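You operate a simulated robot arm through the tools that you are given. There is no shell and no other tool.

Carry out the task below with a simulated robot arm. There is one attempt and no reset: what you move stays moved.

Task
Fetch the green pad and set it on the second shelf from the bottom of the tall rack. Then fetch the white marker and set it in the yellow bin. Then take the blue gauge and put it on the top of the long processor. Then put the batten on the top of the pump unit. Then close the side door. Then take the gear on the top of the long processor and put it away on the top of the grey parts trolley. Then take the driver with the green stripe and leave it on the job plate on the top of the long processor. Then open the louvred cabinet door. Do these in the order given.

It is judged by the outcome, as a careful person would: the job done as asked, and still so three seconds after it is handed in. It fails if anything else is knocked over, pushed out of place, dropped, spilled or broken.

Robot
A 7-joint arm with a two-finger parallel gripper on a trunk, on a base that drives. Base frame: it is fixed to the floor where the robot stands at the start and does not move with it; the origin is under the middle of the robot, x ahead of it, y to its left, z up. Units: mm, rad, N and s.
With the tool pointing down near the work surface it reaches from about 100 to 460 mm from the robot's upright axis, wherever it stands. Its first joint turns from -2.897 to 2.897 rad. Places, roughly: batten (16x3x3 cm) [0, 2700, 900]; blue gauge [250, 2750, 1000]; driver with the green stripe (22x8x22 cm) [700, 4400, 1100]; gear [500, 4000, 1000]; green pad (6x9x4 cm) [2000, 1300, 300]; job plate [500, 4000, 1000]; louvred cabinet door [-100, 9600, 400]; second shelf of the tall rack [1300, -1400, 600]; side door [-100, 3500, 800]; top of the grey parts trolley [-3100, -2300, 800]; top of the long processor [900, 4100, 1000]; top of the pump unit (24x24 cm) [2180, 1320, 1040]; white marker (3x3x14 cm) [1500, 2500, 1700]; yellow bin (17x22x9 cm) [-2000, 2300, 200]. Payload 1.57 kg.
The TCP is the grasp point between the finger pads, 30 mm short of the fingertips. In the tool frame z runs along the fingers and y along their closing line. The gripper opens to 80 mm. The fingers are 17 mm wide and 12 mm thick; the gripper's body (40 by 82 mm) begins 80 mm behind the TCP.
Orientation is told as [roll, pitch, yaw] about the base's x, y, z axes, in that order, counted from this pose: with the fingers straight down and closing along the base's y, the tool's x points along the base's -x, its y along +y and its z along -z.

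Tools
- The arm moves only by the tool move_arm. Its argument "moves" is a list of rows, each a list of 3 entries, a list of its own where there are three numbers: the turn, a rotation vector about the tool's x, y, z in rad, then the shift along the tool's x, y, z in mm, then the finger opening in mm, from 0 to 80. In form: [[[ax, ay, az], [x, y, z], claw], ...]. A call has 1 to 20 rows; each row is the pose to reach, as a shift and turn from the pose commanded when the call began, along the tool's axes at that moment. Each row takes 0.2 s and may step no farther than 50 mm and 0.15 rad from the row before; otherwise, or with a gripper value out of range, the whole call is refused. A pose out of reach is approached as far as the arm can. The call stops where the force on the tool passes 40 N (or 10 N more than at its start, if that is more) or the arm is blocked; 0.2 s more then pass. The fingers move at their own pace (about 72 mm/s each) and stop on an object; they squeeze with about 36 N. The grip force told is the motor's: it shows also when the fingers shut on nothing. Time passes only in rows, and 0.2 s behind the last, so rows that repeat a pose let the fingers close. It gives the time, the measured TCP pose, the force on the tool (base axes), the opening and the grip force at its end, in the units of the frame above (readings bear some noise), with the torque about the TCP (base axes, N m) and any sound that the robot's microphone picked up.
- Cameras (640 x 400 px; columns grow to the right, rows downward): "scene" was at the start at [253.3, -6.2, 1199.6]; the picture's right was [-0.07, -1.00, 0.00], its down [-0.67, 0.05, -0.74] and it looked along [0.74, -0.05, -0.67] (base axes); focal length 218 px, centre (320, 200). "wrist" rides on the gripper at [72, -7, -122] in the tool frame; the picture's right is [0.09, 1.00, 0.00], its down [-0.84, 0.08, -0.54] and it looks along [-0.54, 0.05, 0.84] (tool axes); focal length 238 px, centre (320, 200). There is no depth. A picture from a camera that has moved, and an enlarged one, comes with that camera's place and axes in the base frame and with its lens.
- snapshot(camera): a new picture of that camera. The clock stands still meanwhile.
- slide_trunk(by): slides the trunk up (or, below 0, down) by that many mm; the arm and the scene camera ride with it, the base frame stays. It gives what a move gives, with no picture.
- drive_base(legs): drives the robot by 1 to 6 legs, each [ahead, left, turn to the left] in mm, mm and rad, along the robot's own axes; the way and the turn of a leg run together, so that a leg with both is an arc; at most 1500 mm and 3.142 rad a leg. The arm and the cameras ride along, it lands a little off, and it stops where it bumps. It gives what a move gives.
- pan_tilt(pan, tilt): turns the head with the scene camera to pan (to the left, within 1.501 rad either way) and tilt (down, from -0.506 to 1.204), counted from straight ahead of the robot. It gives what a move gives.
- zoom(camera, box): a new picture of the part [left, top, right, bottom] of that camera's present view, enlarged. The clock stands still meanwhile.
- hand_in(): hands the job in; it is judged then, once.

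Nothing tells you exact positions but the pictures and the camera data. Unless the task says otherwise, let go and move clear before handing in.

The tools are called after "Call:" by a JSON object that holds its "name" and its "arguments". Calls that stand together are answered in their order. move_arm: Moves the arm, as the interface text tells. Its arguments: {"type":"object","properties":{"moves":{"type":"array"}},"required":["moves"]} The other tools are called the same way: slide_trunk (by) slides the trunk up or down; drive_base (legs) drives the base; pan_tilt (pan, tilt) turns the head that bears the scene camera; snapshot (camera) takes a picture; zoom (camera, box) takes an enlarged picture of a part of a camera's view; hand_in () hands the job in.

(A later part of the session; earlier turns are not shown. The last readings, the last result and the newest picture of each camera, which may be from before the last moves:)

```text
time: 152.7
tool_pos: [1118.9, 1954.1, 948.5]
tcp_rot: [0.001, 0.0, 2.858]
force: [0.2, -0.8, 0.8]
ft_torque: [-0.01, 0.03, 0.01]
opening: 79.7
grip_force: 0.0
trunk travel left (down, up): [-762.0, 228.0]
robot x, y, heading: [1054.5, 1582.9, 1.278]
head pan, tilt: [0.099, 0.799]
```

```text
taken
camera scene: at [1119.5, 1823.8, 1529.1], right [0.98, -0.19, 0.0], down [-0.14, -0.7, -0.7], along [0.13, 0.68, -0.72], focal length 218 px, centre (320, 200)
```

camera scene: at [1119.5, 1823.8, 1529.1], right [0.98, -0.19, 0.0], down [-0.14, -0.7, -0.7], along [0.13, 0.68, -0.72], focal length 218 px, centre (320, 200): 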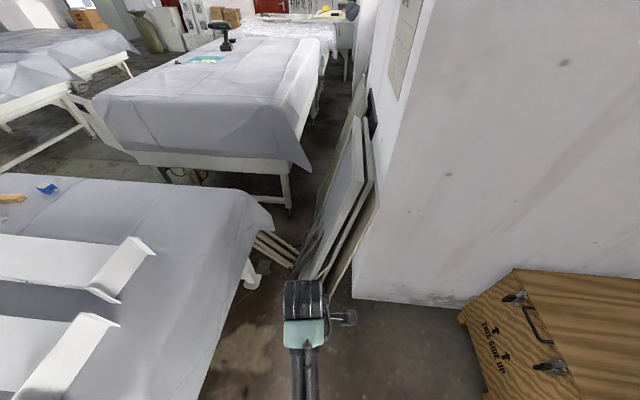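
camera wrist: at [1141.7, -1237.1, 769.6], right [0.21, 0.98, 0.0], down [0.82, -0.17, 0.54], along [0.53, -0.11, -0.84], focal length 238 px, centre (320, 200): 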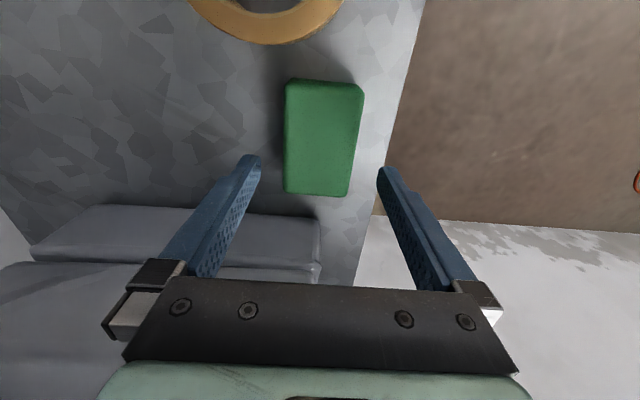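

Good view: the batten and blue gauge are on the near machine's far end, the driver and job plate on the long processor behind. Zooming on the marker and those.

Call:
{"name": "zoom", "arguments": {"camera": "scene", "box": [0, 150, 140, 240]}}

Call:
{"name": "pan_tilt", "arguments": {"pan": -0.1, "tilt": 0.0}}

Call:
{"name": "zoom", "arguments": {"camera": "scene", "box": [280, 70, 380, 180]}}

Call:
{"name": "zoom", "arguments": {"camera": "scene", "box": [100, 120, 320, 260]}}

```text
4.44 times, centred on (70, 195) of scene
camera zoom: at [1119.5, 1823.8, 1529.1], right [0.98, -0.19, 0.0], down [-0.14, -0.7, -0.7], along [0.13, 0.68, -0.72], focal length 971 px, centre (1431, 222)
```

zoom: 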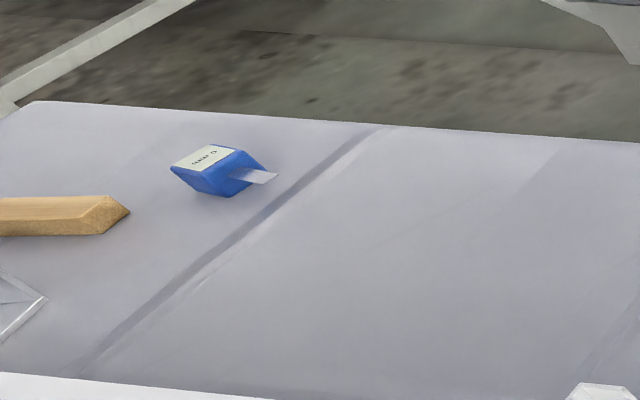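

```text
time: 153.8
tool_pos: [1118.4, 1955.4, 947.8]
tcp_rot: [-0.002, 0.002, 2.857]
force: [0.1, -1.0, 0.4]
ft_torque: [-0.01, -0.05, 0.01]
opening: 80.2
grip_force: 0.1
trunk travel left (down, up): [-762.0, 228.0]
robot x, y, heading: [1054.3, 1580.8, 1.281]
head pan, tilt: [-0.099, 0.0]
```

```text
3.64 times, centred on (330, 125) of scene
camera zoom: at [1138.3, 1827.8, 1601.0], right [0.92, -0.38, 0.0], down [0.0, 0.0, -1.0], along [0.38, 0.92, 0.0], focal length 794 px, centre (284, 473)
```

zoom: 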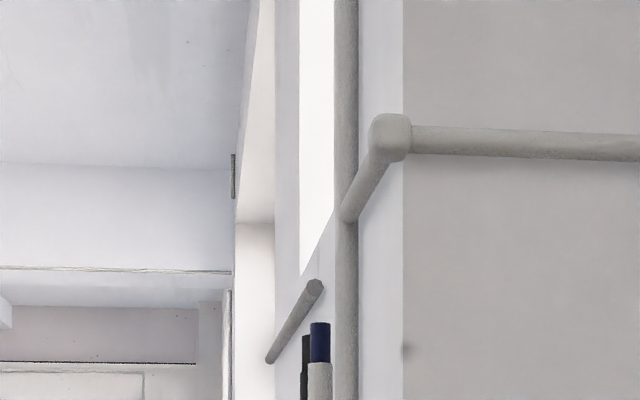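

```text
2.86 times, centred on (210, 190) of scene
camera zoom: at [1138.3, 1827.8, 1601.0], right [0.92, -0.38, 0.0], down [0.0, 0.0, -1.0], along [0.38, 0.92, 0.0], focal length 624 px, centre (634, 229)
```

zoom: 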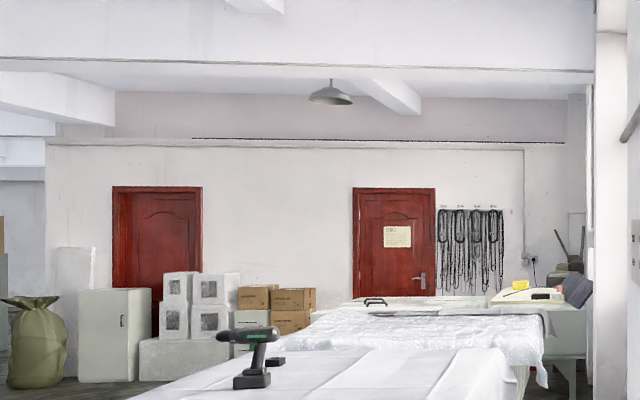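

There is a second dark item beside the white marker. Zooming more on the box.

Call:
{"name": "zoom", "arguments": {"camera": "scene", "box": [300, 130, 370, 210]}}

Call:
{"name": "zoom", "arguments": {"camera": "scene", "box": [315, 150, 345, 185]}}

```text
5.00 times, centred on (335, 170) of scene
camera zoom: at [1138.3, 1827.8, 1601.0], right [0.92, -0.38, 0.0], down [0.0, 0.0, -1.0], along [0.38, 0.92, 0.0], focal length 1092 px, centre (245, 350)
```

zoom: 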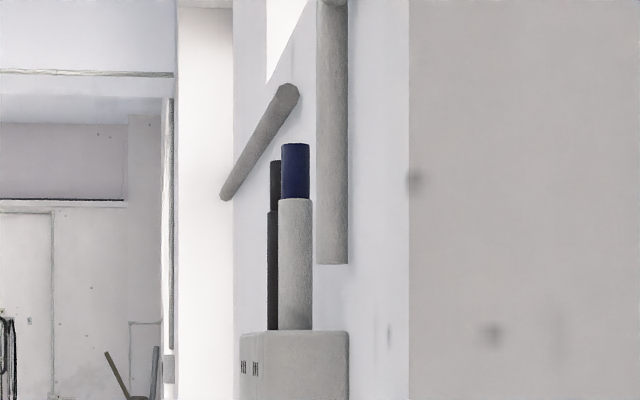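

```text
11.43 times, centred on (330, 168) of scene
camera zoom: at [1138.3, 1827.8, 1601.0], right [0.92, -0.38, 0.0], down [0.0, 0.0, -1.0], along [0.38, 0.92, 0.0], focal length 2496 px, centre (206, 571)
```

zoom: 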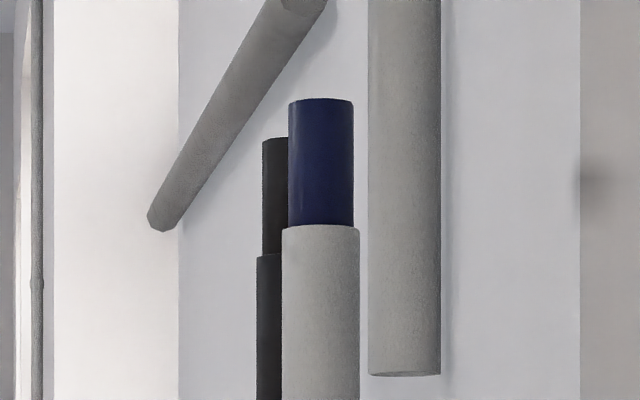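

The white marker stands at about (1483, 2565), base z≈1616, 41 mm off the wall, with a black marker 82 mm behind it. I'll need a nearly level tool coming from the front-left. First, trunk fully up and hand turned back, then tip the tool level in open space.

Call:
{"name": "move_arm", "arguments": {"moves": [[[0, 0, 0.14], [0, 0, 0], 60], [[0, 0, 0.28], [0, 0, 0], 60], [[0, 0, 0.42], [0, 0, 0], 60], [[0, 0, 0.56], [0, 0, 0], 60], [[0, 0, 0.7], [0, 0, 0], 60], [[0, 0, 0.84], [0, 0, 0], 60], [[0, 0, 0.98], [0, 0, 0], 60], [[0, 0, 1.12], [0, 0, 0], 60], [[0, 0, 1.26], [0, 0, 0], 60], [[0, 0, 1.4], [0, 0, 0], 60], [[0, 0, 1.5], [0, 0, 0], 60], [[0, 0, 1.577], [0, 0, 0], 60]]}}

Call:
{"name": "slide_trunk", "arguments": {"by": 227}}

Call:
{"name": "move_arm", "arguments": {"moves": [[[0, -0.13, 0], [-20, 0, -20], 60], [[0, -0.26, 0], [-40, 0, -40], 60], [[0, -0.39, 0], [-60, 0, -60], 60], [[0, -0.52, 0], [-80, 0, -80], 60], [[0, -0.65, 0], [-100, 0, -100], 60], [[0, -0.78, 0], [-120, 0, -120], 60], [[0, -0.91, 0], [-140, 0, -140], 60], [[0, -1.04, 0], [-160, 0, -160], 60], [[0, -1.17, 0], [-180, 0, -180], 60], [[0, -1.3, 0], [-200, 0, -200], 60], [[0, -1.43, 0], [-220, 0, -220], 60], [[0, -1.571, 0], [-230, 0, -240], 60]]}}

Call:
{"name": "pan_tilt", "arguments": {"pan": 0.0, "tilt": 0.2}}

Call:
{"name": "snapshot", "arguments": {"camera": "scene"}}

Call:
{"name": "snapshot", "arguments": {"camera": "wrist"}}

```text
time: 156.4
tool_pos: [1118.7, 1955.8, 947.4]
tcp_rot: [0.0, 0.002, 1.279]
force: [0.3, -0.2, -0.3]
ft_torque: [0.0, 0.01, 0.01]
opening: 60.2
grip_force: 0.0
trunk travel left (down, up): [-762.0, 228.0]
robot x, y, heading: [1053.5, 1585.0, 1.283]
head pan, tilt: [-0.099, 0.0]
```

```text
time: 158.8
tool_pos: [1118.5, 1955.4, 1174.4]
tcp_rot: [-0.001, -0.001, 1.281]
force: [-0.7, 0.4, 0.7]
ft_torque: [-0.02, 0.0, 0.0]
opening: 59.8
grip_force: 0.1
trunk travel left (down, up): [-989.0, 1.0]
robot x, y, heading: [1058.5, 1582.7, 1.278]
head pan, tilt: [-0.099, 0.0]
```

```text
time: 161.4
tool_pos: [1187.8, 2174.7, 1415.1]
tcp_rot: [-3.108, -1.571, -1.896]
force: [0.8, 0.4, -0.1]
ft_torque: [-0.02, -0.01, -0.04]
opening: 60.1
grip_force: 0.0
trunk travel left (down, up): [-989.0, 1.0]
robot x, y, heading: [1055.9, 1585.1, 1.282]
head pan, tilt: [-0.099, 0.0]
```

```text
time: 162.1
tool_pos: [1187.0, 2173.8, 1414.9]
tcp_rot: [-0.487, -1.569, 1.768]
force: [-0.4, 0.6, -0.2]
ft_torque: [0.02, -0.01, 0.0]
opening: 60.0
grip_force: 0.0
trunk travel left (down, up): [-989.0, 1.0]
robot x, y, heading: [1050.3, 1580.3, 1.279]
head pan, tilt: [0.0, 0.201]
```

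```text
taken
camera scene: at [1130.8, 1833.7, 1809.7], right [0.96, -0.29, 0.0], down [-0.06, -0.19, -0.98], along [0.28, 0.94, -0.2], focal length 218 px, centre (320, 200)
```

scene: 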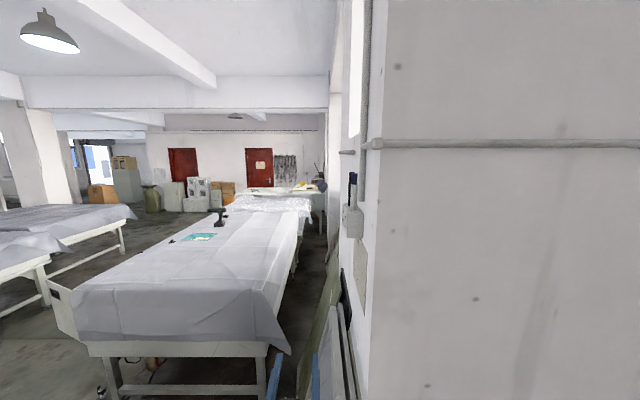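

```text
taken
camera wrist: at [1158.2, 2055.4, 1342.8], right [-0.95, 0.28, -0.09], down [-0.23, -0.5, 0.84], along [0.19, 0.82, 0.54], focal length 238 px, centre (320, 200)
```

wrist: 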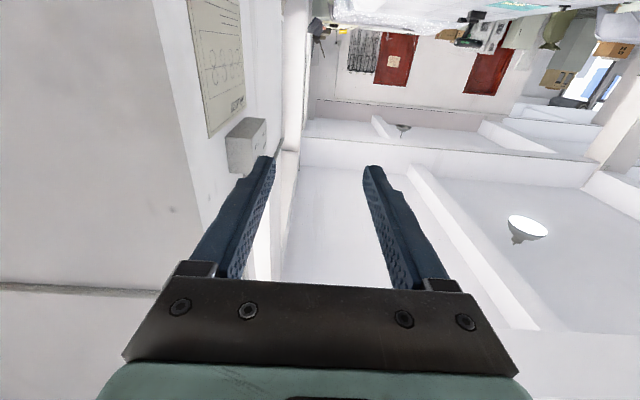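

The tool is level with TCP at z=1415, 600 mm ahead. I test in free air the pose needed for the marker: 60° to the right, 275 mm higher.

Call:
{"name": "move_arm", "arguments": {"moves": [[[0.105, 0, 0], [-27.5, -20.4, -4.8], 60], [[0.21, 0, 0], [-55, -40.8, -9.6], 60], [[0.314, 0, 0], [-82.5, -61.2, -14.4], 60], [[0.419, 0, 0], [-110, -81.6, -19.2], 60], [[0.524, 0, 0], [-137.5, -102, -24], 60], [[0.628, 0, 0], [-165, -122.4, -28.8], 60], [[0.733, 0, 0], [-192.5, -142.8, -33.6], 60], [[0.838, 0, 0], [-220, -163.2, -38.4], 60], [[0.942, 0, 0], [-247.5, -183.6, -43.2], 60], [[1.047, 0, 0], [-275, -204, -48], 60], [[1.047, 0, 0], [-275, -204, -48], 60]]}}

Call:
{"name": "snapshot", "arguments": {"camera": "scene"}}

Call:
{"name": "snapshot", "arguments": {"camera": "wrist"}}

```text
time: 164.5
tool_pos: [1364.9, 2070.4, 1690.5]
tcp_rot: [-1.037, -1.57, 1.268]
force: [0.0, 0.8, -0.1]
ft_torque: [0.02, 0.01, 0.01]
opening: 59.8
grip_force: 0.0
trunk travel left (down, up): [-989.0, 1.0]
robot x, y, heading: [1053.5, 1580.2, 1.275]
head pan, tilt: [0.0, 0.201]
```

```text
taken
camera scene: at [1130.6, 1833.7, 1809.7], right [0.96, -0.29, 0.0], down [-0.06, -0.19, -0.98], along [0.28, 0.94, -0.2], focal length 218 px, centre (320, 200)
```

scene: 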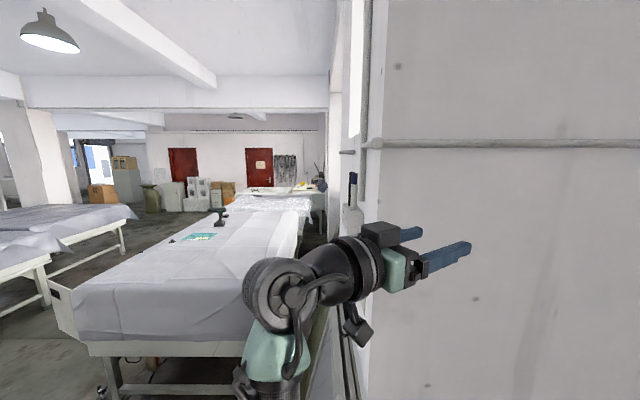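

```text
taken
camera wrist: at [1248.1, 2036.1, 1617.2], right [-0.23, 0.97, -0.09], down [-0.55, -0.05, 0.84], along [0.81, 0.24, 0.54], focal length 238 px, centre (320, 200)
```

wrist: 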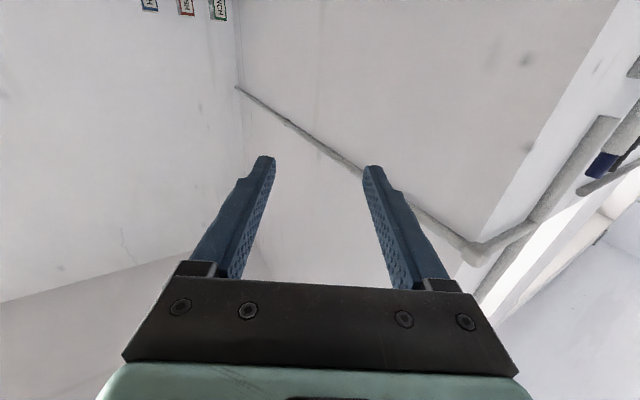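

The arm reaches that pose. A vertical conduit ends near the marker on the wall side; I need to see how close it is.

Call:
{"name": "zoom", "arguments": {"camera": "scene", "box": [325, 120, 395, 250]}}

Call:
{"name": "zoom", "arguments": {"camera": "wrist", "box": [540, 60, 640, 220]}}

```text
3.08 times, centred on (360, 185) of scene
camera zoom: at [1130.6, 1833.7, 1809.7], right [0.96, -0.29, 0.0], down [-0.06, -0.19, -0.98], along [0.28, 0.94, -0.2], focal length 672 px, centre (197, 246)
```

zoom: 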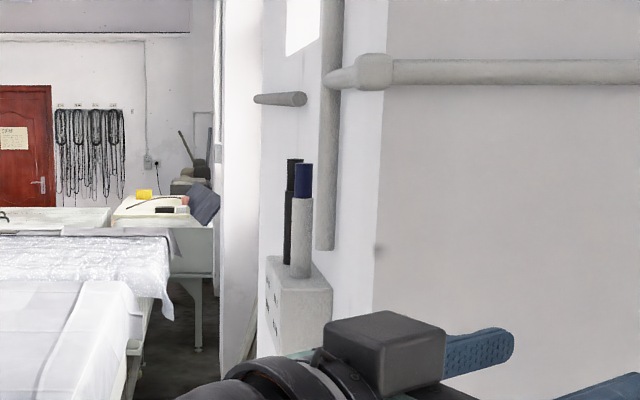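

```text
2.50 times, centred on (590, 140) of wrist
camera zoom: at [1248.1, 2036.1, 1617.2], right [-0.23, 0.97, -0.09], down [-0.55, -0.05, 0.84], along [0.81, 0.24, 0.54], focal length 596 px, centre (-355, 350)
```

zoom: 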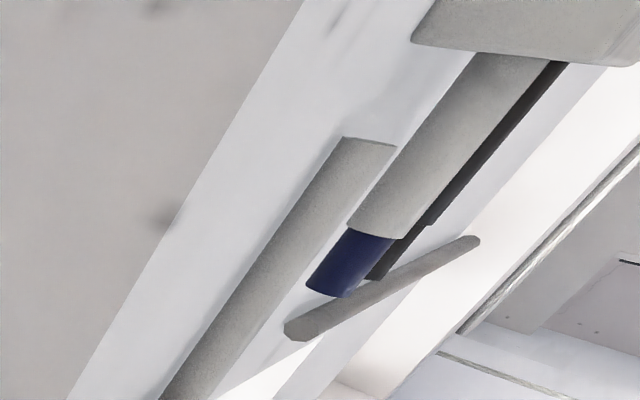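

The conduit ends at z≈1660 just front-right of the marker, so I must grip low (z≈1640, below the conduit's end) with the tool pointing almost straight at the wall (75°), then pull off to the left. I first set this pre-pose in free air.

Call:
{"name": "move_arm", "arguments": {"moves": [[[0.087, 0, 0], [13, 12, -33], 60], [[0.175, 0, 0], [26, 24, -66], 60], [[0.262, 0, 0], [40, 35.9, -98.2], 60], [[0.262, 0, 0], [40, 35.9, -98.2], 60]]}}

Call:
{"name": "snapshot", "arguments": {"camera": "scene"}}

```text
time: 165.5
tool_pos: [1261.9, 2082.7, 1647.3]
tcp_rot: [2.006, -1.57, -2.035]
force: [-0.3, 1.2, -0.6]
ft_torque: [0.01, -0.02, -0.01]
opening: 59.9
grip_force: 0.0
trunk travel left (down, up): [-989.0, 1.0]
robot x, y, heading: [1053.7, 1581.4, 1.279]
head pan, tilt: [0.0, 0.201]
```

```text
taken
camera scene: at [1131.0, 1833.6, 1809.7], right [0.96, -0.29, 0.0], down [-0.06, -0.19, -0.98], along [0.28, 0.94, -0.2], focal length 218 px, centre (320, 200)
```

scene: 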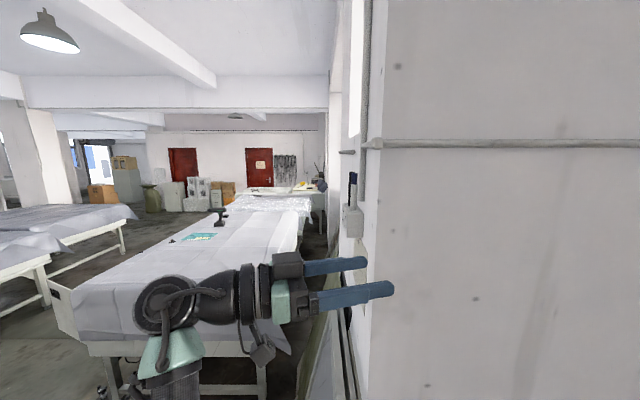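

Driving forward with the hand held left of the wall corner, then looking again.

Call:
{"name": "drive_base", "arguments": {"legs": [[200, 55, -0.006], [240, 0, 0]]}}

Call:
{"name": "snapshot", "arguments": {"camera": "scene"}}

Call:
{"name": "snapshot", "arguments": {"camera": "wrist"}}

```text
time: 168.5
tool_pos: [1339.4, 2520.2, 1647.7]
tcp_rot: [1.991, -1.569, -2.023]
force: [-0.4, -1.2, 0.5]
ft_torque: [0.02, -0.02, 0.01]
opening: 60.0
grip_force: 0.2
trunk travel left (down, up): [-989.0, 1.0]
robot x, y, heading: [1129.9, 2017.3, 1.274]
head pan, tilt: [0.0, 0.201]
```

```text
taken
camera scene: at [1206.2, 2271.4, 1809.9], right [0.96, -0.29, 0.0], down [-0.06, -0.19, -0.98], along [0.28, 0.94, -0.2], focal length 218 px, centre (320, 200)
```

scene: 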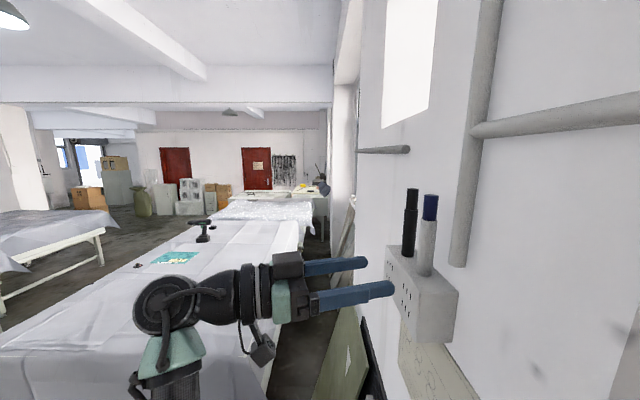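

```text
taken
camera wrist: at [1216.3, 2517.4, 1575.4], right [0.03, 1.0, -0.09], down [-0.54, 0.09, 0.84], along [0.84, 0.02, 0.54], focal length 238 px, centre (320, 200)
```

wrist: 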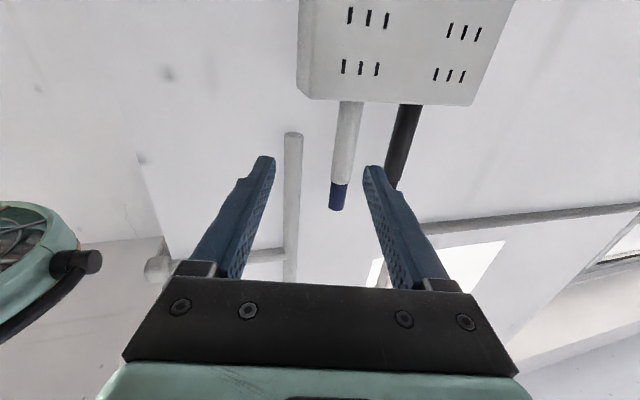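

Very clear view now. Zooming on both views to triangulate the marker, conduit and box.

Call:
{"name": "zoom", "arguments": {"camera": "scene", "box": [370, 170, 500, 350]}}

Call:
{"name": "zoom", "arguments": {"camera": "wrist", "box": [250, 60, 450, 230]}}

```text
2.22 times, centred on (435, 260) of scene
camera zoom: at [1206.2, 2271.4, 1809.9], right [0.96, -0.29, 0.0], down [-0.06, -0.19, -0.98], along [0.28, 0.94, -0.2], focal length 485 px, centre (64, 67)
```

zoom: 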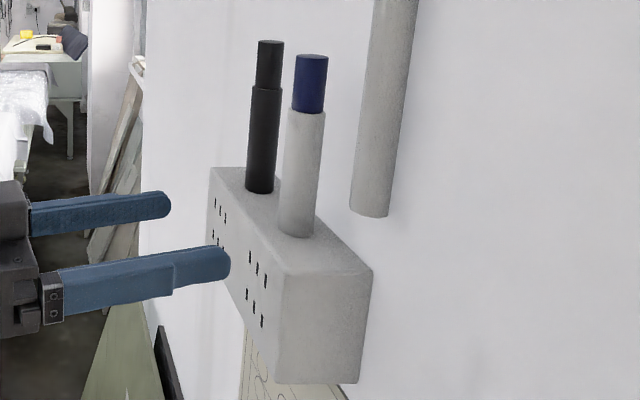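

```text
2.35 times, centred on (350, 145) of wrist
camera zoom: at [1216.3, 2517.4, 1575.4], right [0.03, 1.0, -0.09], down [-0.54, 0.09, 0.84], along [0.84, 0.02, 0.54], focal length 561 px, centre (249, 329)
```

zoom: 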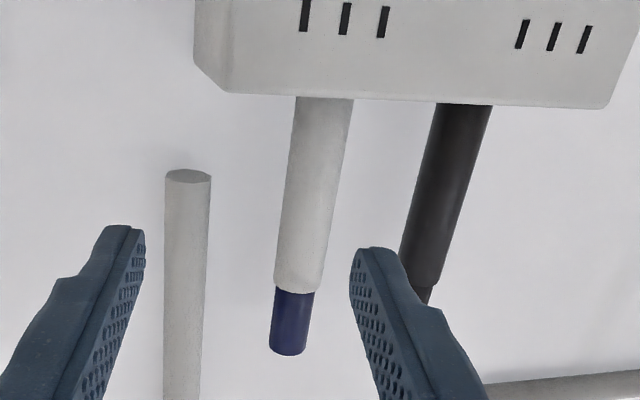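

Triangulated: marker axis (1473.5, 2547), base z 1613; conduit end (1474.5, 2488, z 1658). I align at z≈1636 and go halfway, then check.

Call:
{"name": "move_arm", "arguments": {"moves": [[[0, 0, 0], [6, 15, 20], 60], [[0, 0, 0], [11, 30.9, 40], 60], [[0, 0, 0], [11, 30.9, 60], 60], [[0, 0, 0], [11, 30.9, 60], 60]]}}

Call:
{"name": "zoom", "arguments": {"camera": "wrist", "box": [220, 40, 420, 240]}}

Call:
{"name": "zoom", "arguments": {"camera": "scene", "box": [370, 170, 500, 350]}}

```text
time: 169.5
tool_pos: [1399.8, 2551.5, 1637.4]
tcp_rot: [2.225, -1.569, -2.258]
force: [-0.1, 0.3, -0.2]
ft_torque: [0.0, 0.0, -0.01]
opening: 60.0
grip_force: 0.1
trunk travel left (down, up): [-989.0, 1.0]
robot x, y, heading: [1128.8, 2021.4, 1.272]
head pan, tilt: [0.0, 0.201]
```

```text
2.00 times, centred on (320, 140) of wrist
camera zoom: at [1277.9, 2548.2, 1564.5], right [0.03, 1.0, -0.09], down [-0.54, 0.09, 0.84], along [0.84, 0.02, 0.54], focal length 477 px, centre (320, 320)
```

zoom: 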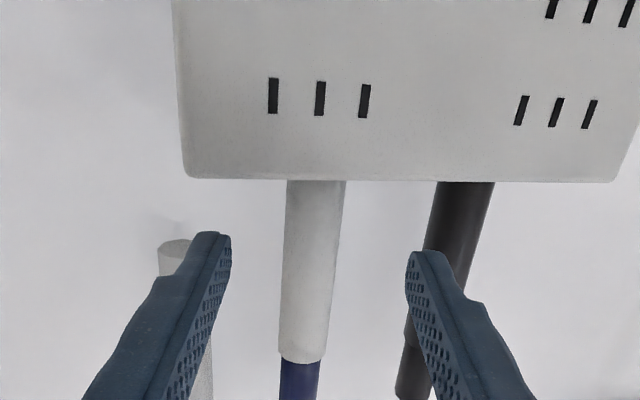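

```text
2.22 times, centred on (435, 260) of scene
camera zoom: at [1206.2, 2272.1, 1809.7], right [0.96, -0.29, 0.0], down [-0.06, -0.19, -0.98], along [0.28, 0.94, -0.2], focal length 485 px, centre (64, 67)
```

zoom: 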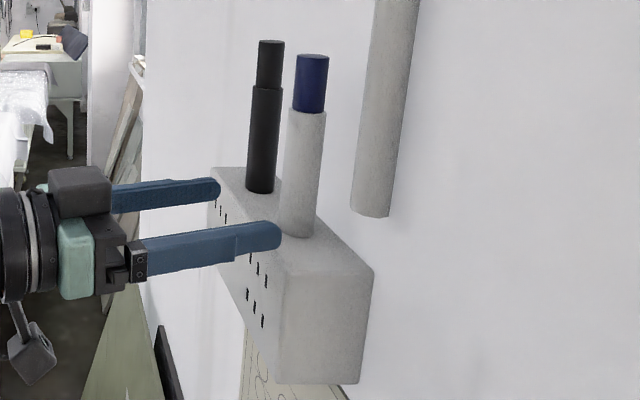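

Centred. Moving in the remaining 61 mm.

Call:
{"name": "move_arm", "arguments": {"moves": [[[0, 0, 0], [0, -1, 15], 60], [[0, 0, 0], [0, -1, 30], 60], [[0, 0, 0], [0, -1, 45], 60], [[0, 0, 0], [0, -1, 60], 60], [[0, 0, 0], [0, -1, 60], 60]]}}

Call:
{"name": "zoom", "arguments": {"camera": "scene", "box": [370, 170, 500, 350]}}

Call:
{"name": "snapshot", "arguments": {"camera": "wrist"}}

```text
time: 170.7
tool_pos: [1460.2, 2546.6, 1636.2]
tcp_rot: [2.222, -1.571, -2.253]
force: [-0.2, 0.3, 0.7]
ft_torque: [0.02, 0.03, -0.03]
opening: 60.3
grip_force: 0.1
trunk travel left (down, up): [-989.0, 1.0]
robot x, y, heading: [1133.5, 2020.1, 1.275]
head pan, tilt: [0.0, 0.201]
```

```text
2.22 times, centred on (435, 260) of scene
camera zoom: at [1206.2, 2272.5, 1809.7], right [0.96, -0.29, 0.0], down [-0.06, -0.19, -0.98], along [0.28, 0.94, -0.2], focal length 485 px, centre (64, 67)
```

zoom: 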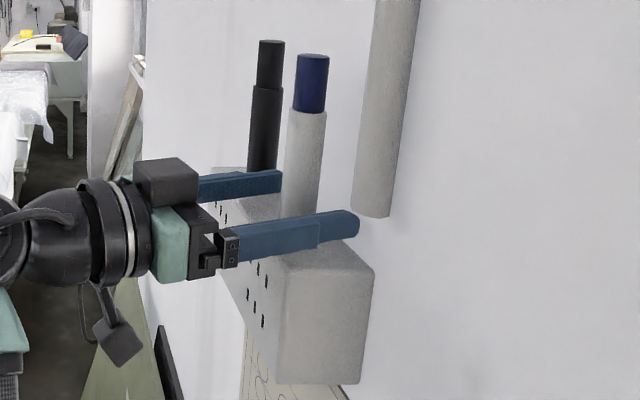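

```text
taken
camera wrist: at [1338.3, 2544.2, 1565.0], right [0.03, 1.0, -0.09], down [-0.54, 0.09, 0.84], along [0.84, 0.02, 0.54], focal length 238 px, centre (320, 200)
```

wrist: 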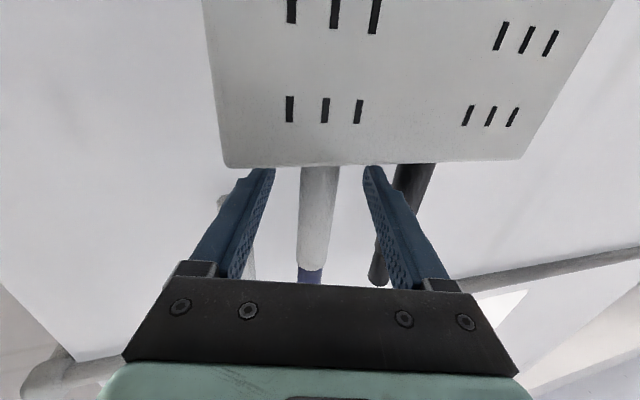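

The marker lies between the fingers, below the conduit's end. Closing.

Call:
{"name": "move_arm", "arguments": {"moves": [[[0, 0, 0], [0, 0, 0], 40], [[0, 0, 0], [0, 0, 0], 25], [[0, 0, 0], [0, 0, 0], 10], [[0, 0, 0], [0, 0, 0], 5], [[0, 0, 0], [0, 0, 0], 5]]}}

Call:
{"name": "snapshot", "arguments": {"camera": "wrist"}}

```text
time: 171.9
tool_pos: [1460.7, 2546.6, 1637.6]
tcp_rot: [2.225, -1.571, -2.255]
force: [0.6, -0.5, -0.2]
ft_torque: [0.04, 0.03, 0.02]
opening: 23.0
grip_force: 35.2
trunk travel left (down, up): [-989.0, 1.0]
robot x, y, heading: [1130.5, 2020.4, 1.281]
head pan, tilt: [0.0, 0.201]
```

```text
taken
camera wrist: at [1338.3, 2544.1, 1564.9], right [0.03, 1.0, -0.09], down [-0.54, 0.09, 0.84], along [0.84, 0.02, 0.54], focal length 238 px, centre (320, 200)
```

wrist: 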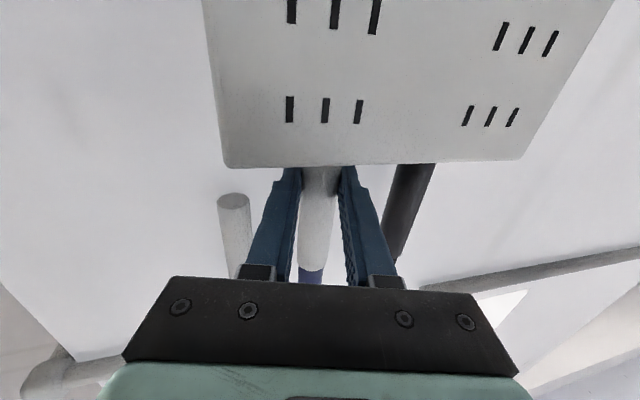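

Gripped (23 mm). Lift 5 mm, then pull straight back from the wall.

Call:
{"name": "move_arm", "arguments": {"moves": [[[0, 0, 0], [-3, 0, 0], 5], [[0, 0, 0], [-6, 0, 0], 5], [[0, 0, 0], [-6, 0, -8], 5], [[0, 0, 0], [-6, 0, -18], 5], [[0, 0, 0], [-6, 0, -30], 5], [[0, 0, 0], [-6, 0, -45], 5], [[0, 0, 0], [-6, 0, -60], 5], [[0, 0, 0], [-6, 0, -75], 5], [[0, 0, 0], [-6, 0, -90], 5], [[0, 0, 0], [-6, 0, -105], 5]]}}

Call:
{"name": "snapshot", "arguments": {"camera": "scene"}}

```text
time: 174.1
tool_pos: [1353.7, 2551.3, 1643.8]
tcp_rot: [2.712, -1.571, -2.744]
force: [-1.2, -1.0, -0.9]
ft_torque: [-0.02, 0.01, -0.01]
opening: 22.5
grip_force: 35.8
trunk travel left (down, up): [-989.0, 1.0]
robot x, y, heading: [1137.4, 2018.4, 1.275]
head pan, tilt: [0.0, 0.201]
```

```text
taken
camera scene: at [1206.1, 2272.5, 1809.7], right [0.96, -0.29, 0.0], down [-0.06, -0.19, -0.98], along [0.28, 0.94, -0.2], focal length 218 px, centre (320, 200)
```

scene: 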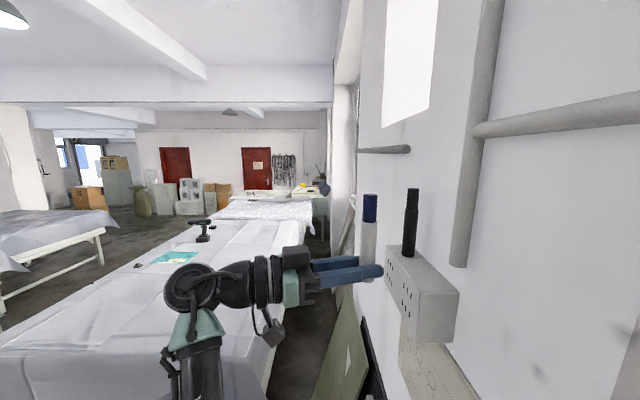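

Got it; the black marker is untouched. I back the base out, then fold the arm back to the tool-down pose.

Call:
{"name": "drive_base", "arguments": {"legs": [[-440, 0, 0]]}}

Call:
{"name": "move_arm", "arguments": {"moves": [[[-0.13, 0, 0], [22, 8, -4], 5], [[-0.26, 0, 0], [44, 16, -8], 5], [[-0.39, 0, 0], [66, 24, -12], 5], [[-0.52, 0, 0], [88, 32, -16], 5], [[-0.65, 0, 0], [110, 40, -20], 5], [[-0.78, 0, 0], [132, 42, -30], 5], [[-0.91, 0, 0], [154, 44, -45], 5], [[-1.04, 0, 0], [176, 46, -60], 5], [[-1.17, 0, 0], [198, 48, -75], 5], [[-1.309, 0, 0], [220, 50, -88], 5], [[-1.309, 0, 0], [228, 50, -88], 5]]}}

Call:
{"name": "snapshot", "arguments": {"camera": "scene"}}

```text
time: 176.8
tool_pos: [1225.9, 2134.1, 1643.0]
tcp_rot: [-1.68, -1.57, 1.653]
force: [-0.3, -0.1, -0.7]
ft_torque: [0.01, -0.02, 0.0]
opening: 22.7
grip_force: 35.7
trunk travel left (down, up): [-989.0, 1.0]
robot x, y, heading: [1000.9, 1602.3, 1.28]
head pan, tilt: [0.0, 0.201]
```

```text
time: 179.2
tool_pos: [1141.1, 2183.8, 1414.8]
tcp_rot: [-2.693, -1.57, -2.31]
force: [-0.3, 0.4, -0.2]
ft_torque: [-0.02, -0.02, -0.01]
opening: 22.6
grip_force: 35.2
trunk travel left (down, up): [-989.0, 1.0]
robot x, y, heading: [1005.5, 1601.4, 1.281]
head pan, tilt: [0.0, 0.201]
```

```text
taken
camera scene: at [1079.3, 1853.0, 1809.6], right [0.96, -0.29, 0.0], down [-0.06, -0.19, -0.98], along [0.28, 0.94, -0.2], focal length 218 px, centre (320, 200)
```

scene: 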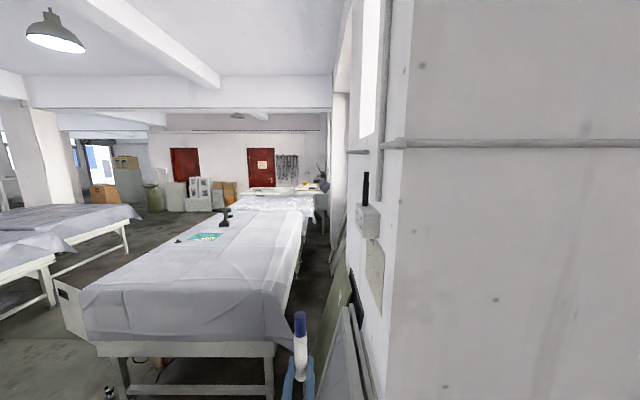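

Marker still held upright. Now tipping the tool down again.

Call:
{"name": "move_arm", "arguments": {"moves": [[[0, 0.13, 0], [20, 0, -20], 5], [[0, 0.26, 0], [40, 0, -40], 5], [[0, 0.39, 0], [60, 0, -60], 5], [[0, 0.52, 0], [80, 0, -80], 5], [[0, 0.65, 0], [100, 0, -100], 5], [[0, 0.78, 0], [120, 0, -120], 5], [[0, 0.91, 0], [140, 0, -140], 5], [[0, 1.04, 0], [160, 0, -160], 5], [[0, 1.17, 0], [180, 0, -180], 5], [[0, 1.3, 0], [200, 0, -200], 5], [[0, 1.43, 0], [220, 0, -215], 5], [[0, 1.571, 0], [240, 0, -230], 5]]}}

Call:
{"name": "snapshot", "arguments": {"camera": "wrist"}}

```text
time: 181.8
tool_pos: [1072.8, 1964.3, 1173.9]
tcp_rot: [-0.001, 0.002, 1.282]
force: [0.2, 0.6, -0.2]
ft_torque: [0.01, 0.01, 0.04]
opening: 22.9
grip_force: 34.9
trunk travel left (down, up): [-989.0, 1.0]
robot x, y, heading: [1003.5, 1600.2, 1.282]
head pan, tilt: [0.0, 0.201]
```

```text
taken
camera wrist: at [1059.0, 1893.0, 1296.2], right [-0.98, 0.2, 0.0], down [0.17, 0.82, 0.54], along [0.11, 0.53, -0.84], focal length 238 px, centre (320, 200)
```

wrist: 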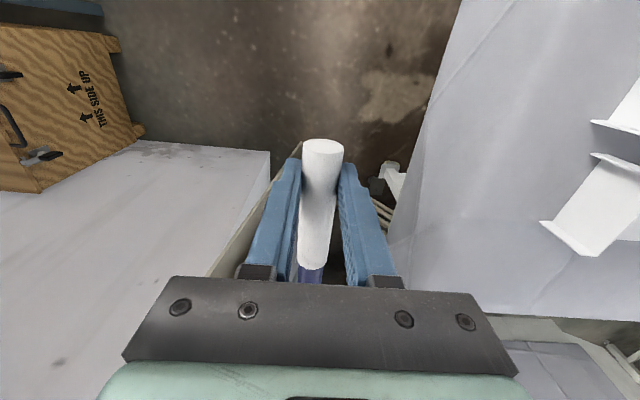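

Marker secure. Now driving round the front of the machine toward the control-panel machine with the yellow bin.

Call:
{"name": "drive_base", "arguments": {"legs": [[-750, 0, 0], [0, 0, 1.561], [1050, 0, 0], [1050, 0, 0]]}}

Call:
{"name": "pan_tilt", "arguments": {"pan": -0.4, "tilt": 0.5}}

Call:
{"name": "snapshot", "arguments": {"camera": "scene"}}

```text
time: 199.6
tool_pos: [-1564.1, 1591.7, 1174.6]
tcp_rot: [0.0, 0.0, 2.833]
force: [0.6, -0.3, -0.9]
ft_torque: [-0.01, -0.02, 0.04]
opening: 22.9
grip_force: 35.5
trunk travel left (down, up): [-989.0, 1.0]
robot x, y, heading: [-1210.1, 1513.8, 2.835]
head pan, tilt: [0.0, 0.201]
```

```text
time: 200.4
tool_pos: [-1564.6, 1591.4, 1175.3]
tcp_rot: [0.0, 0.0, 2.832]
force: [0.5, 0.4, -0.8]
ft_torque: [0.01, 0.01, -0.01]
opening: 22.6
grip_force: 35.0
trunk travel left (down, up): [-989.0, 1.0]
robot x, y, heading: [-1203.5, 1514.9, 2.834]
head pan, tilt: [-0.4, 0.499]
```

```text
taken
camera scene: at [-1435.4, 1626.2, 1782.0], right [0.65, 0.76, 0.0], down [0.36, -0.31, -0.88], along [-0.67, 0.57, -0.48], focal length 218 px, centre (320, 200)
```

scene: 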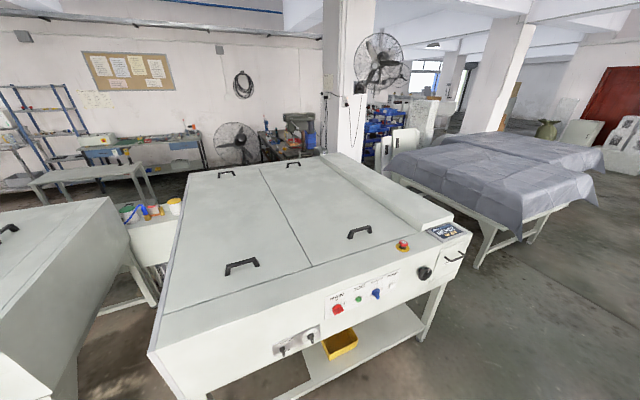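

The bin is on the machine's lower shelf just under the panel. I move right in line with it and lower the trunk to look under the panel.

Call:
{"name": "drive_base", "arguments": {"legs": [[0, -480, 0.009]]}}

Call:
{"name": "slide_trunk", "arguments": {"by": -675}}

Call:
{"name": "pan_tilt", "arguments": {"pan": 0.0, "tilt": 0.6}}

Call:
{"name": "snapshot", "arguments": {"camera": "scene"}}

Call:
{"name": "snapshot", "arguments": {"camera": "wrist"}}

```text
time: 203.3
tool_pos: [-1419.6, 2048.0, 1173.6]
tcp_rot: [0.0, 0.0, 2.837]
force: [-0.2, -0.4, -0.4]
ft_torque: [0.05, 0.0, 0.0]
opening: 22.8
grip_force: 35.3
trunk travel left (down, up): [-989.0, 1.0]
robot x, y, heading: [-1057.7, 1974.1, 2.836]
head pan, tilt: [-0.4, 0.499]
```

```text
refused: -675 is not a number from -400 to 400
```

```text
time: 204.2
tool_pos: [-1419.0, 2048.2, 1175.4]
tcp_rot: [-0.001, 0.0, 2.836]
force: [-0.1, -0.8, 0.2]
ft_torque: [-0.05, -0.05, -0.01]
opening: 22.8
grip_force: 35.4
trunk travel left (down, up): [-989.0, 1.0]
robot x, y, heading: [-1059.1, 1976.0, 2.832]
head pan, tilt: [0.0, 0.6]
```

```text
taken
camera scene: at [-1304.7, 2052.0, 1772.9], right [0.3, 0.95, 0.0], down [0.54, -0.17, -0.83], along [-0.79, 0.25, -0.56], focal length 218 px, centre (320, 200)
```

scene: 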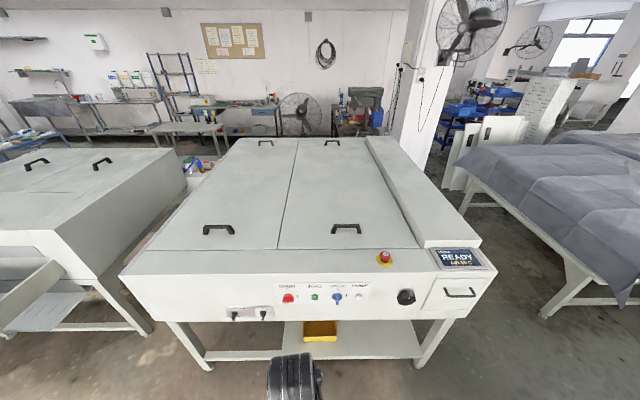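

```text
taken
camera wrist: at [-1349.0, 2033.1, 1296.3], right [-0.21, -0.98, 0.0], down [-0.82, 0.18, 0.54], along [-0.53, 0.11, -0.84], focal length 238 px, centre (320, 200)
```

wrist: 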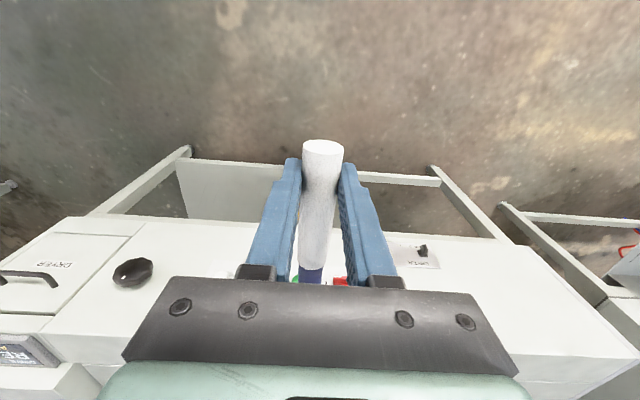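

Aligned with the bin. Lowering in two slides.

Call:
{"name": "slide_trunk", "arguments": {"by": -350}}

Call:
{"name": "slide_trunk", "arguments": {"by": -350}}

Call:
{"name": "snapshot", "arguments": {"camera": "scene"}}

Call:
{"name": "zoom", "arguments": {"camera": "scene", "box": [230, 200, 410, 320]}}

Call:
{"name": "snapshot", "arguments": {"camera": "wrist"}}

```text
time: 207.6
tool_pos: [-1419.1, 2049.5, 825.0]
tcp_rot: [0.0, 0.0, 2.838]
force: [0.2, -0.3, 0.1]
ft_torque: [0.0, -0.01, -0.02]
opening: 23.0
grip_force: 35.4
trunk travel left (down, up): [-639.0, 351.0]
robot x, y, heading: [-1053.0, 1971.3, 2.838]
head pan, tilt: [0.0, 0.6]
```

```text
time: 211.0
tool_pos: [-1420.1, 2048.5, 474.9]
tcp_rot: [0.0, 0.001, 2.837]
force: [-0.1, 0.5, 0.7]
ft_torque: [-0.02, 0.01, 0.01]
opening: 23.0
grip_force: 35.2
trunk travel left (down, up): [-289.0, 701.0]
robot x, y, heading: [-1056.3, 1973.5, 2.836]
head pan, tilt: [0.0, 0.6]
```

```text
taken
camera scene: at [-1304.7, 2051.9, 1072.9], right [0.3, 0.95, 0.0], down [0.54, -0.17, -0.83], along [-0.79, 0.25, -0.56], focal length 218 px, centre (320, 200)
```

scene: 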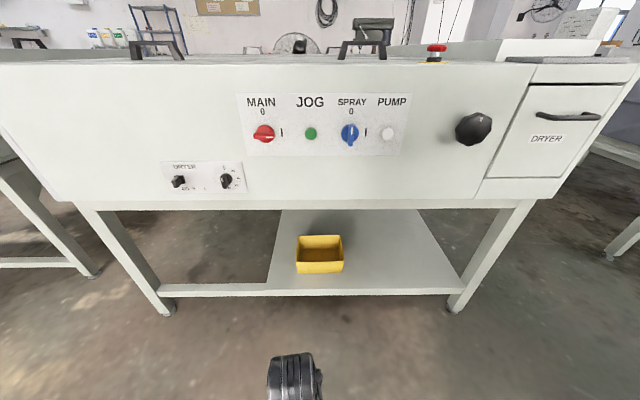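

```text
3.33 times, centred on (320, 260) of scene
camera zoom: at [-1304.7, 2051.9, 1072.9], right [0.3, 0.95, 0.0], down [0.54, -0.17, -0.83], along [-0.79, 0.25, -0.56], focal length 728 px, centre (320, 0)
```

zoom: 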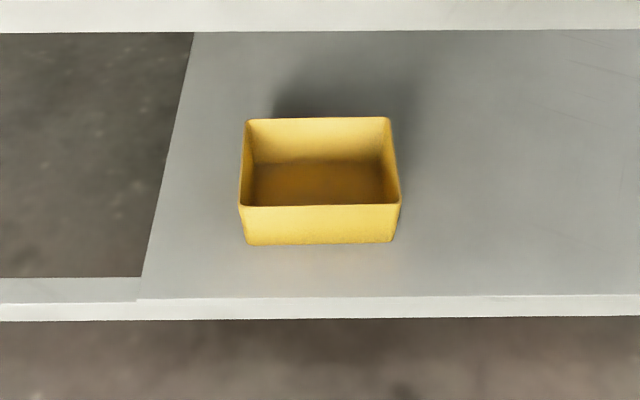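

```text
taken
camera wrist: at [-1349.0, 2033.1, 596.3], right [-0.21, -0.98, 0.0], down [-0.82, 0.18, 0.54], along [-0.53, 0.11, -0.84], focal length 238 px, centre (320, 200)
```

wrist: 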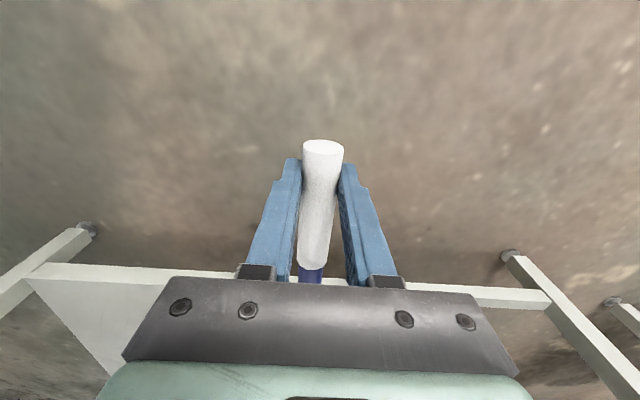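

The bin's rim is at z≈290, floor ≈205; bin centre ≈ 997 mm ahead of me, 22 cm side left-right. I'll turn the hand 90° so the marker lies along the bin's long side, tilt the fingers 20° forward for reach, and lower to entry height.

Call:
{"name": "move_arm", "arguments": {"moves": [[[0, 0, -0.14], [0, 0, 0], 5], [[0, 0, -0.28], [0, 0, 0], 5], [[0, 0, -0.42], [0, 0, 0], 5], [[0, 0, -0.56], [0, 0, 0], 5], [[0, 0, -0.7], [0, 0, 0], 5], [[0, 0, -0.84], [0, 0, 0], 5], [[0, 0, -0.98], [0, 0, 0], 5], [[0, 0, -1.12], [0, 0, 0], 5], [[0, 0, -1.26], [0, 0, 0], 5], [[0, 0, -1.4], [0, 0, 0], 5], [[0, 0, -1.5], [0, 0, 0], 5], [[0, 0, -1.571], [0, 0, 0], 5]]}}

Call:
{"name": "move_arm", "arguments": {"moves": [[[0.12, 0, 0], [0, -10, 0], 5], [[0.24, 0, 0], [0, -20, 0], 5], [[0.35, 0, 0], [0, -30, 0], 5], [[0.35, 0, 0], [0, -30, 0], 5]]}}

Call:
{"name": "slide_trunk", "arguments": {"by": -125}}

Call:
{"name": "snapshot", "arguments": {"camera": "wrist"}}

Call:
{"name": "snapshot", "arguments": {"camera": "scene"}}

```text
time: 213.6
tool_pos: [-1420.5, 2048.6, 473.7]
tcp_rot: [-0.001, 0.0, -1.874]
force: [0.6, 0.5, -0.9]
ft_torque: [0.0, -0.02, -0.01]
opening: 22.8
grip_force: 35.1
trunk travel left (down, up): [-289.0, 701.0]
robot x, y, heading: [-1058.0, 1973.2, 2.836]
head pan, tilt: [0.0, 0.6]
```

```text
time: 214.6
tool_pos: [-1449.1, 2058.0, 475.8]
tcp_rot: [-0.35, 0.0, -1.873]
force: [-0.2, -0.4, -0.1]
ft_torque: [0.02, 0.02, 0.01]
opening: 22.9
grip_force: 35.0
trunk travel left (down, up): [-289.0, 701.0]
robot x, y, heading: [-1057.7, 1973.6, 2.841]
head pan, tilt: [0.0, 0.6]
```

```text
time: 216.2
tool_pos: [-1448.5, 2056.4, 350.1]
tcp_rot: [-0.352, 0.0, -1.874]
force: [-0.7, -0.4, -0.6]
ft_torque: [0.03, -0.02, 0.01]
opening: 22.7
grip_force: 35.4
trunk travel left (down, up): [-164.0, 826.0]
robot x, y, heading: [-1056.1, 1972.3, 2.839]
head pan, tilt: [0.0, 0.6]
```

```text
taken
camera wrist: at [-1392.3, 2115.2, 466.7], right [0.92, -0.19, -0.34], down [0.0, -0.88, 0.48], along [-0.39, -0.44, -0.81], focal length 238 px, centre (320, 200)
```

wrist: 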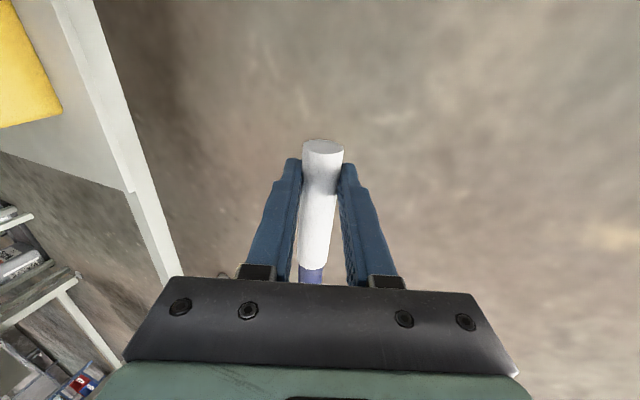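

```text
taken
camera scene: at [-1304.7, 2051.9, 947.9], right [0.3, 0.95, 0.0], down [0.54, -0.17, -0.83], along [-0.79, 0.25, -0.56], focal length 218 px, centre (320, 200)
```

scene: 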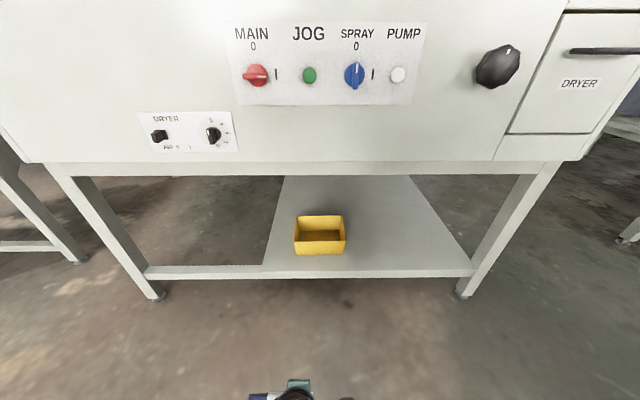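

Zooming to confirm bin and shelf heights from this second height.

Call:
{"name": "zoom", "arguments": {"camera": "scene", "box": [230, 170, 410, 290]}}

```text
3.33 times, centred on (320, 230) of scene
camera zoom: at [-1304.7, 2051.9, 947.9], right [0.3, 0.95, 0.0], down [0.54, -0.17, -0.83], along [-0.79, 0.25, -0.56], focal length 728 px, centre (320, 100)
```

zoom: 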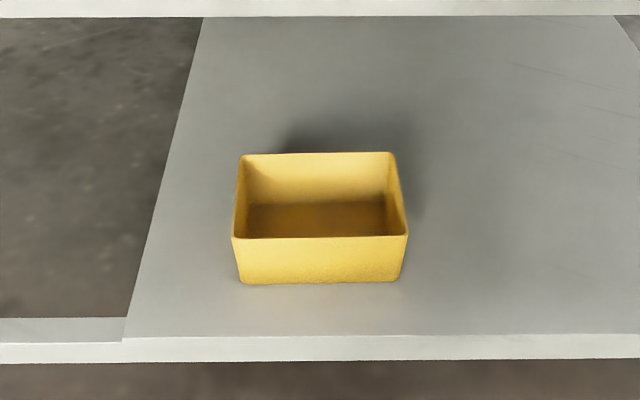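

Confirmed: rim z≈295, floor z≈200, panel underside z≈649. Driving in with the head tipped down (keeps it clear of the panel).

Call:
{"name": "pan_tilt", "arguments": {"pan": 0.0, "tilt": 1.2}}

Call:
{"name": "drive_base", "arguments": {"legs": [[100, -82, 0], [250, 0, 0]]}}

Call:
{"name": "snapshot", "arguments": {"camera": "scene"}}

Call:
{"name": "snapshot", "arguments": {"camera": "wrist"}}

```text
time: 217.2
tool_pos: [-1447.9, 2057.1, 350.2]
tcp_rot: [-0.351, 0.0, -1.873]
force: [-0.4, 0.6, -1.1]
ft_torque: [0.05, 0.01, 0.01]
opening: 22.9
grip_force: 34.8
trunk travel left (down, up): [-164.0, 826.0]
robot x, y, heading: [-1055.8, 1975.2, 2.833]
head pan, tilt: [0.0, 1.201]
```

```text
time: 219.9
tool_pos: [-1755.4, 2240.4, 349.7]
tcp_rot: [-0.35, 0.001, -1.874]
force: [-0.3, -0.9, 0.8]
ft_torque: [0.0, -0.01, 0.02]
opening: 22.6
grip_force: 35.0
trunk travel left (down, up): [-164.0, 826.0]
robot x, y, heading: [-1365.8, 2156.2, 2.835]
head pan, tilt: [0.0, 1.201]
```

```text
taken
camera scene: at [-1582.1, 2225.3, 903.3], right [0.3, 0.95, 0.0], down [0.89, -0.28, -0.36], along [-0.35, 0.11, -0.93], focal length 218 px, centre (320, 200)
```

scene: 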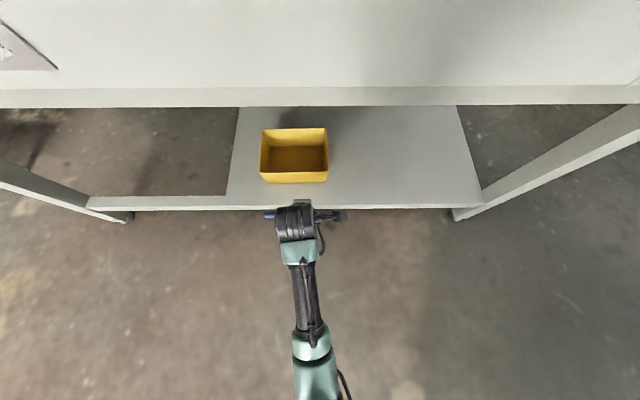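

```text
taken
camera wrist: at [-1700.8, 2298.3, 466.7], right [0.92, -0.19, -0.34], down [0.0, -0.88, 0.48], along [-0.39, -0.44, -0.81], focal length 238 px, centre (320, 200)
```

wrist: 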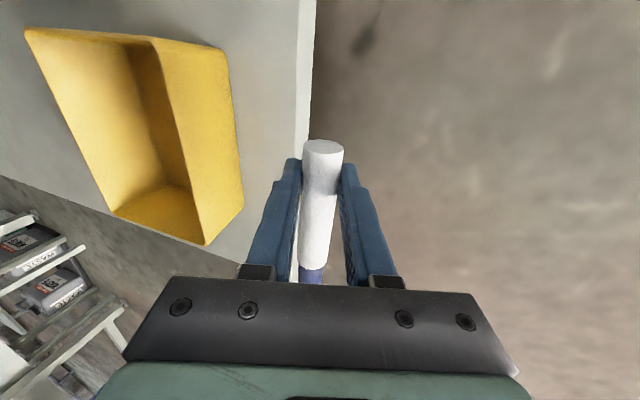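

Good line-up. Driving the last 103 mm.

Call:
{"name": "drive_base", "arguments": {"legs": [[103, 0, 0.004]]}}

Call:
{"name": "snapshot", "arguments": {"camera": "wrist"}}

Call:
{"name": "snapshot", "arguments": {"camera": "scene"}}

```text
time: 221.0
tool_pos: [-1855.8, 2270.3, 350.3]
tcp_rot: [-0.349, 0.0, -1.871]
force: [-0.1, -0.4, -0.9]
ft_torque: [0.02, 0.01, 0.01]
opening: 22.8
grip_force: 34.9
trunk travel left (down, up): [-164.0, 826.0]
robot x, y, heading: [-1463.8, 2187.1, 2.833]
head pan, tilt: [0.0, 1.201]
```

```text
taken
camera wrist: at [-1799.5, 2328.3, 466.7], right [0.92, -0.19, -0.34], down [0.0, -0.88, 0.48], along [-0.39, -0.44, -0.81], focal length 238 px, centre (320, 200)
```

wrist: 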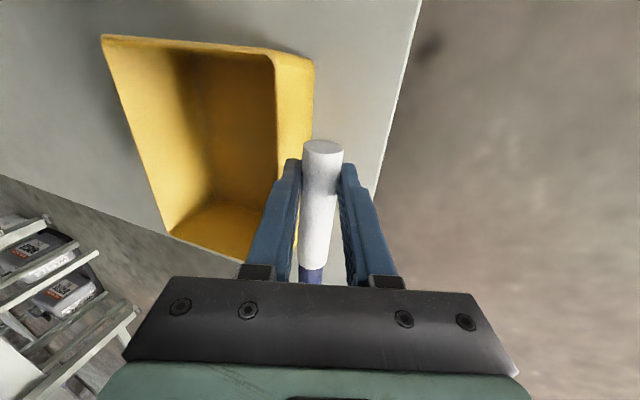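

```text
taken
camera scene: at [-1680.6, 2255.6, 903.3], right [0.3, 0.95, 0.0], down [0.89, -0.28, -0.36], along [-0.35, 0.11, -0.93], focal length 218 px, centre (320, 200)
```

scene: 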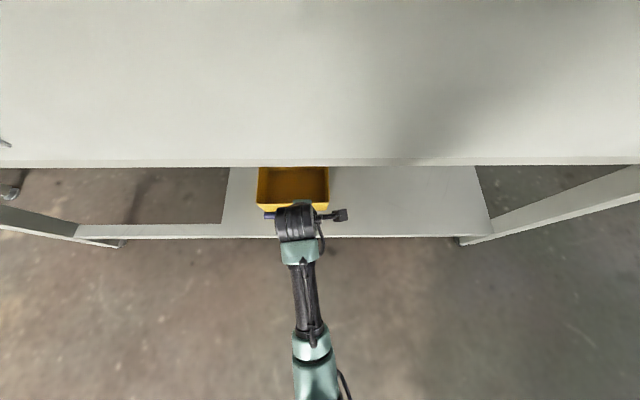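

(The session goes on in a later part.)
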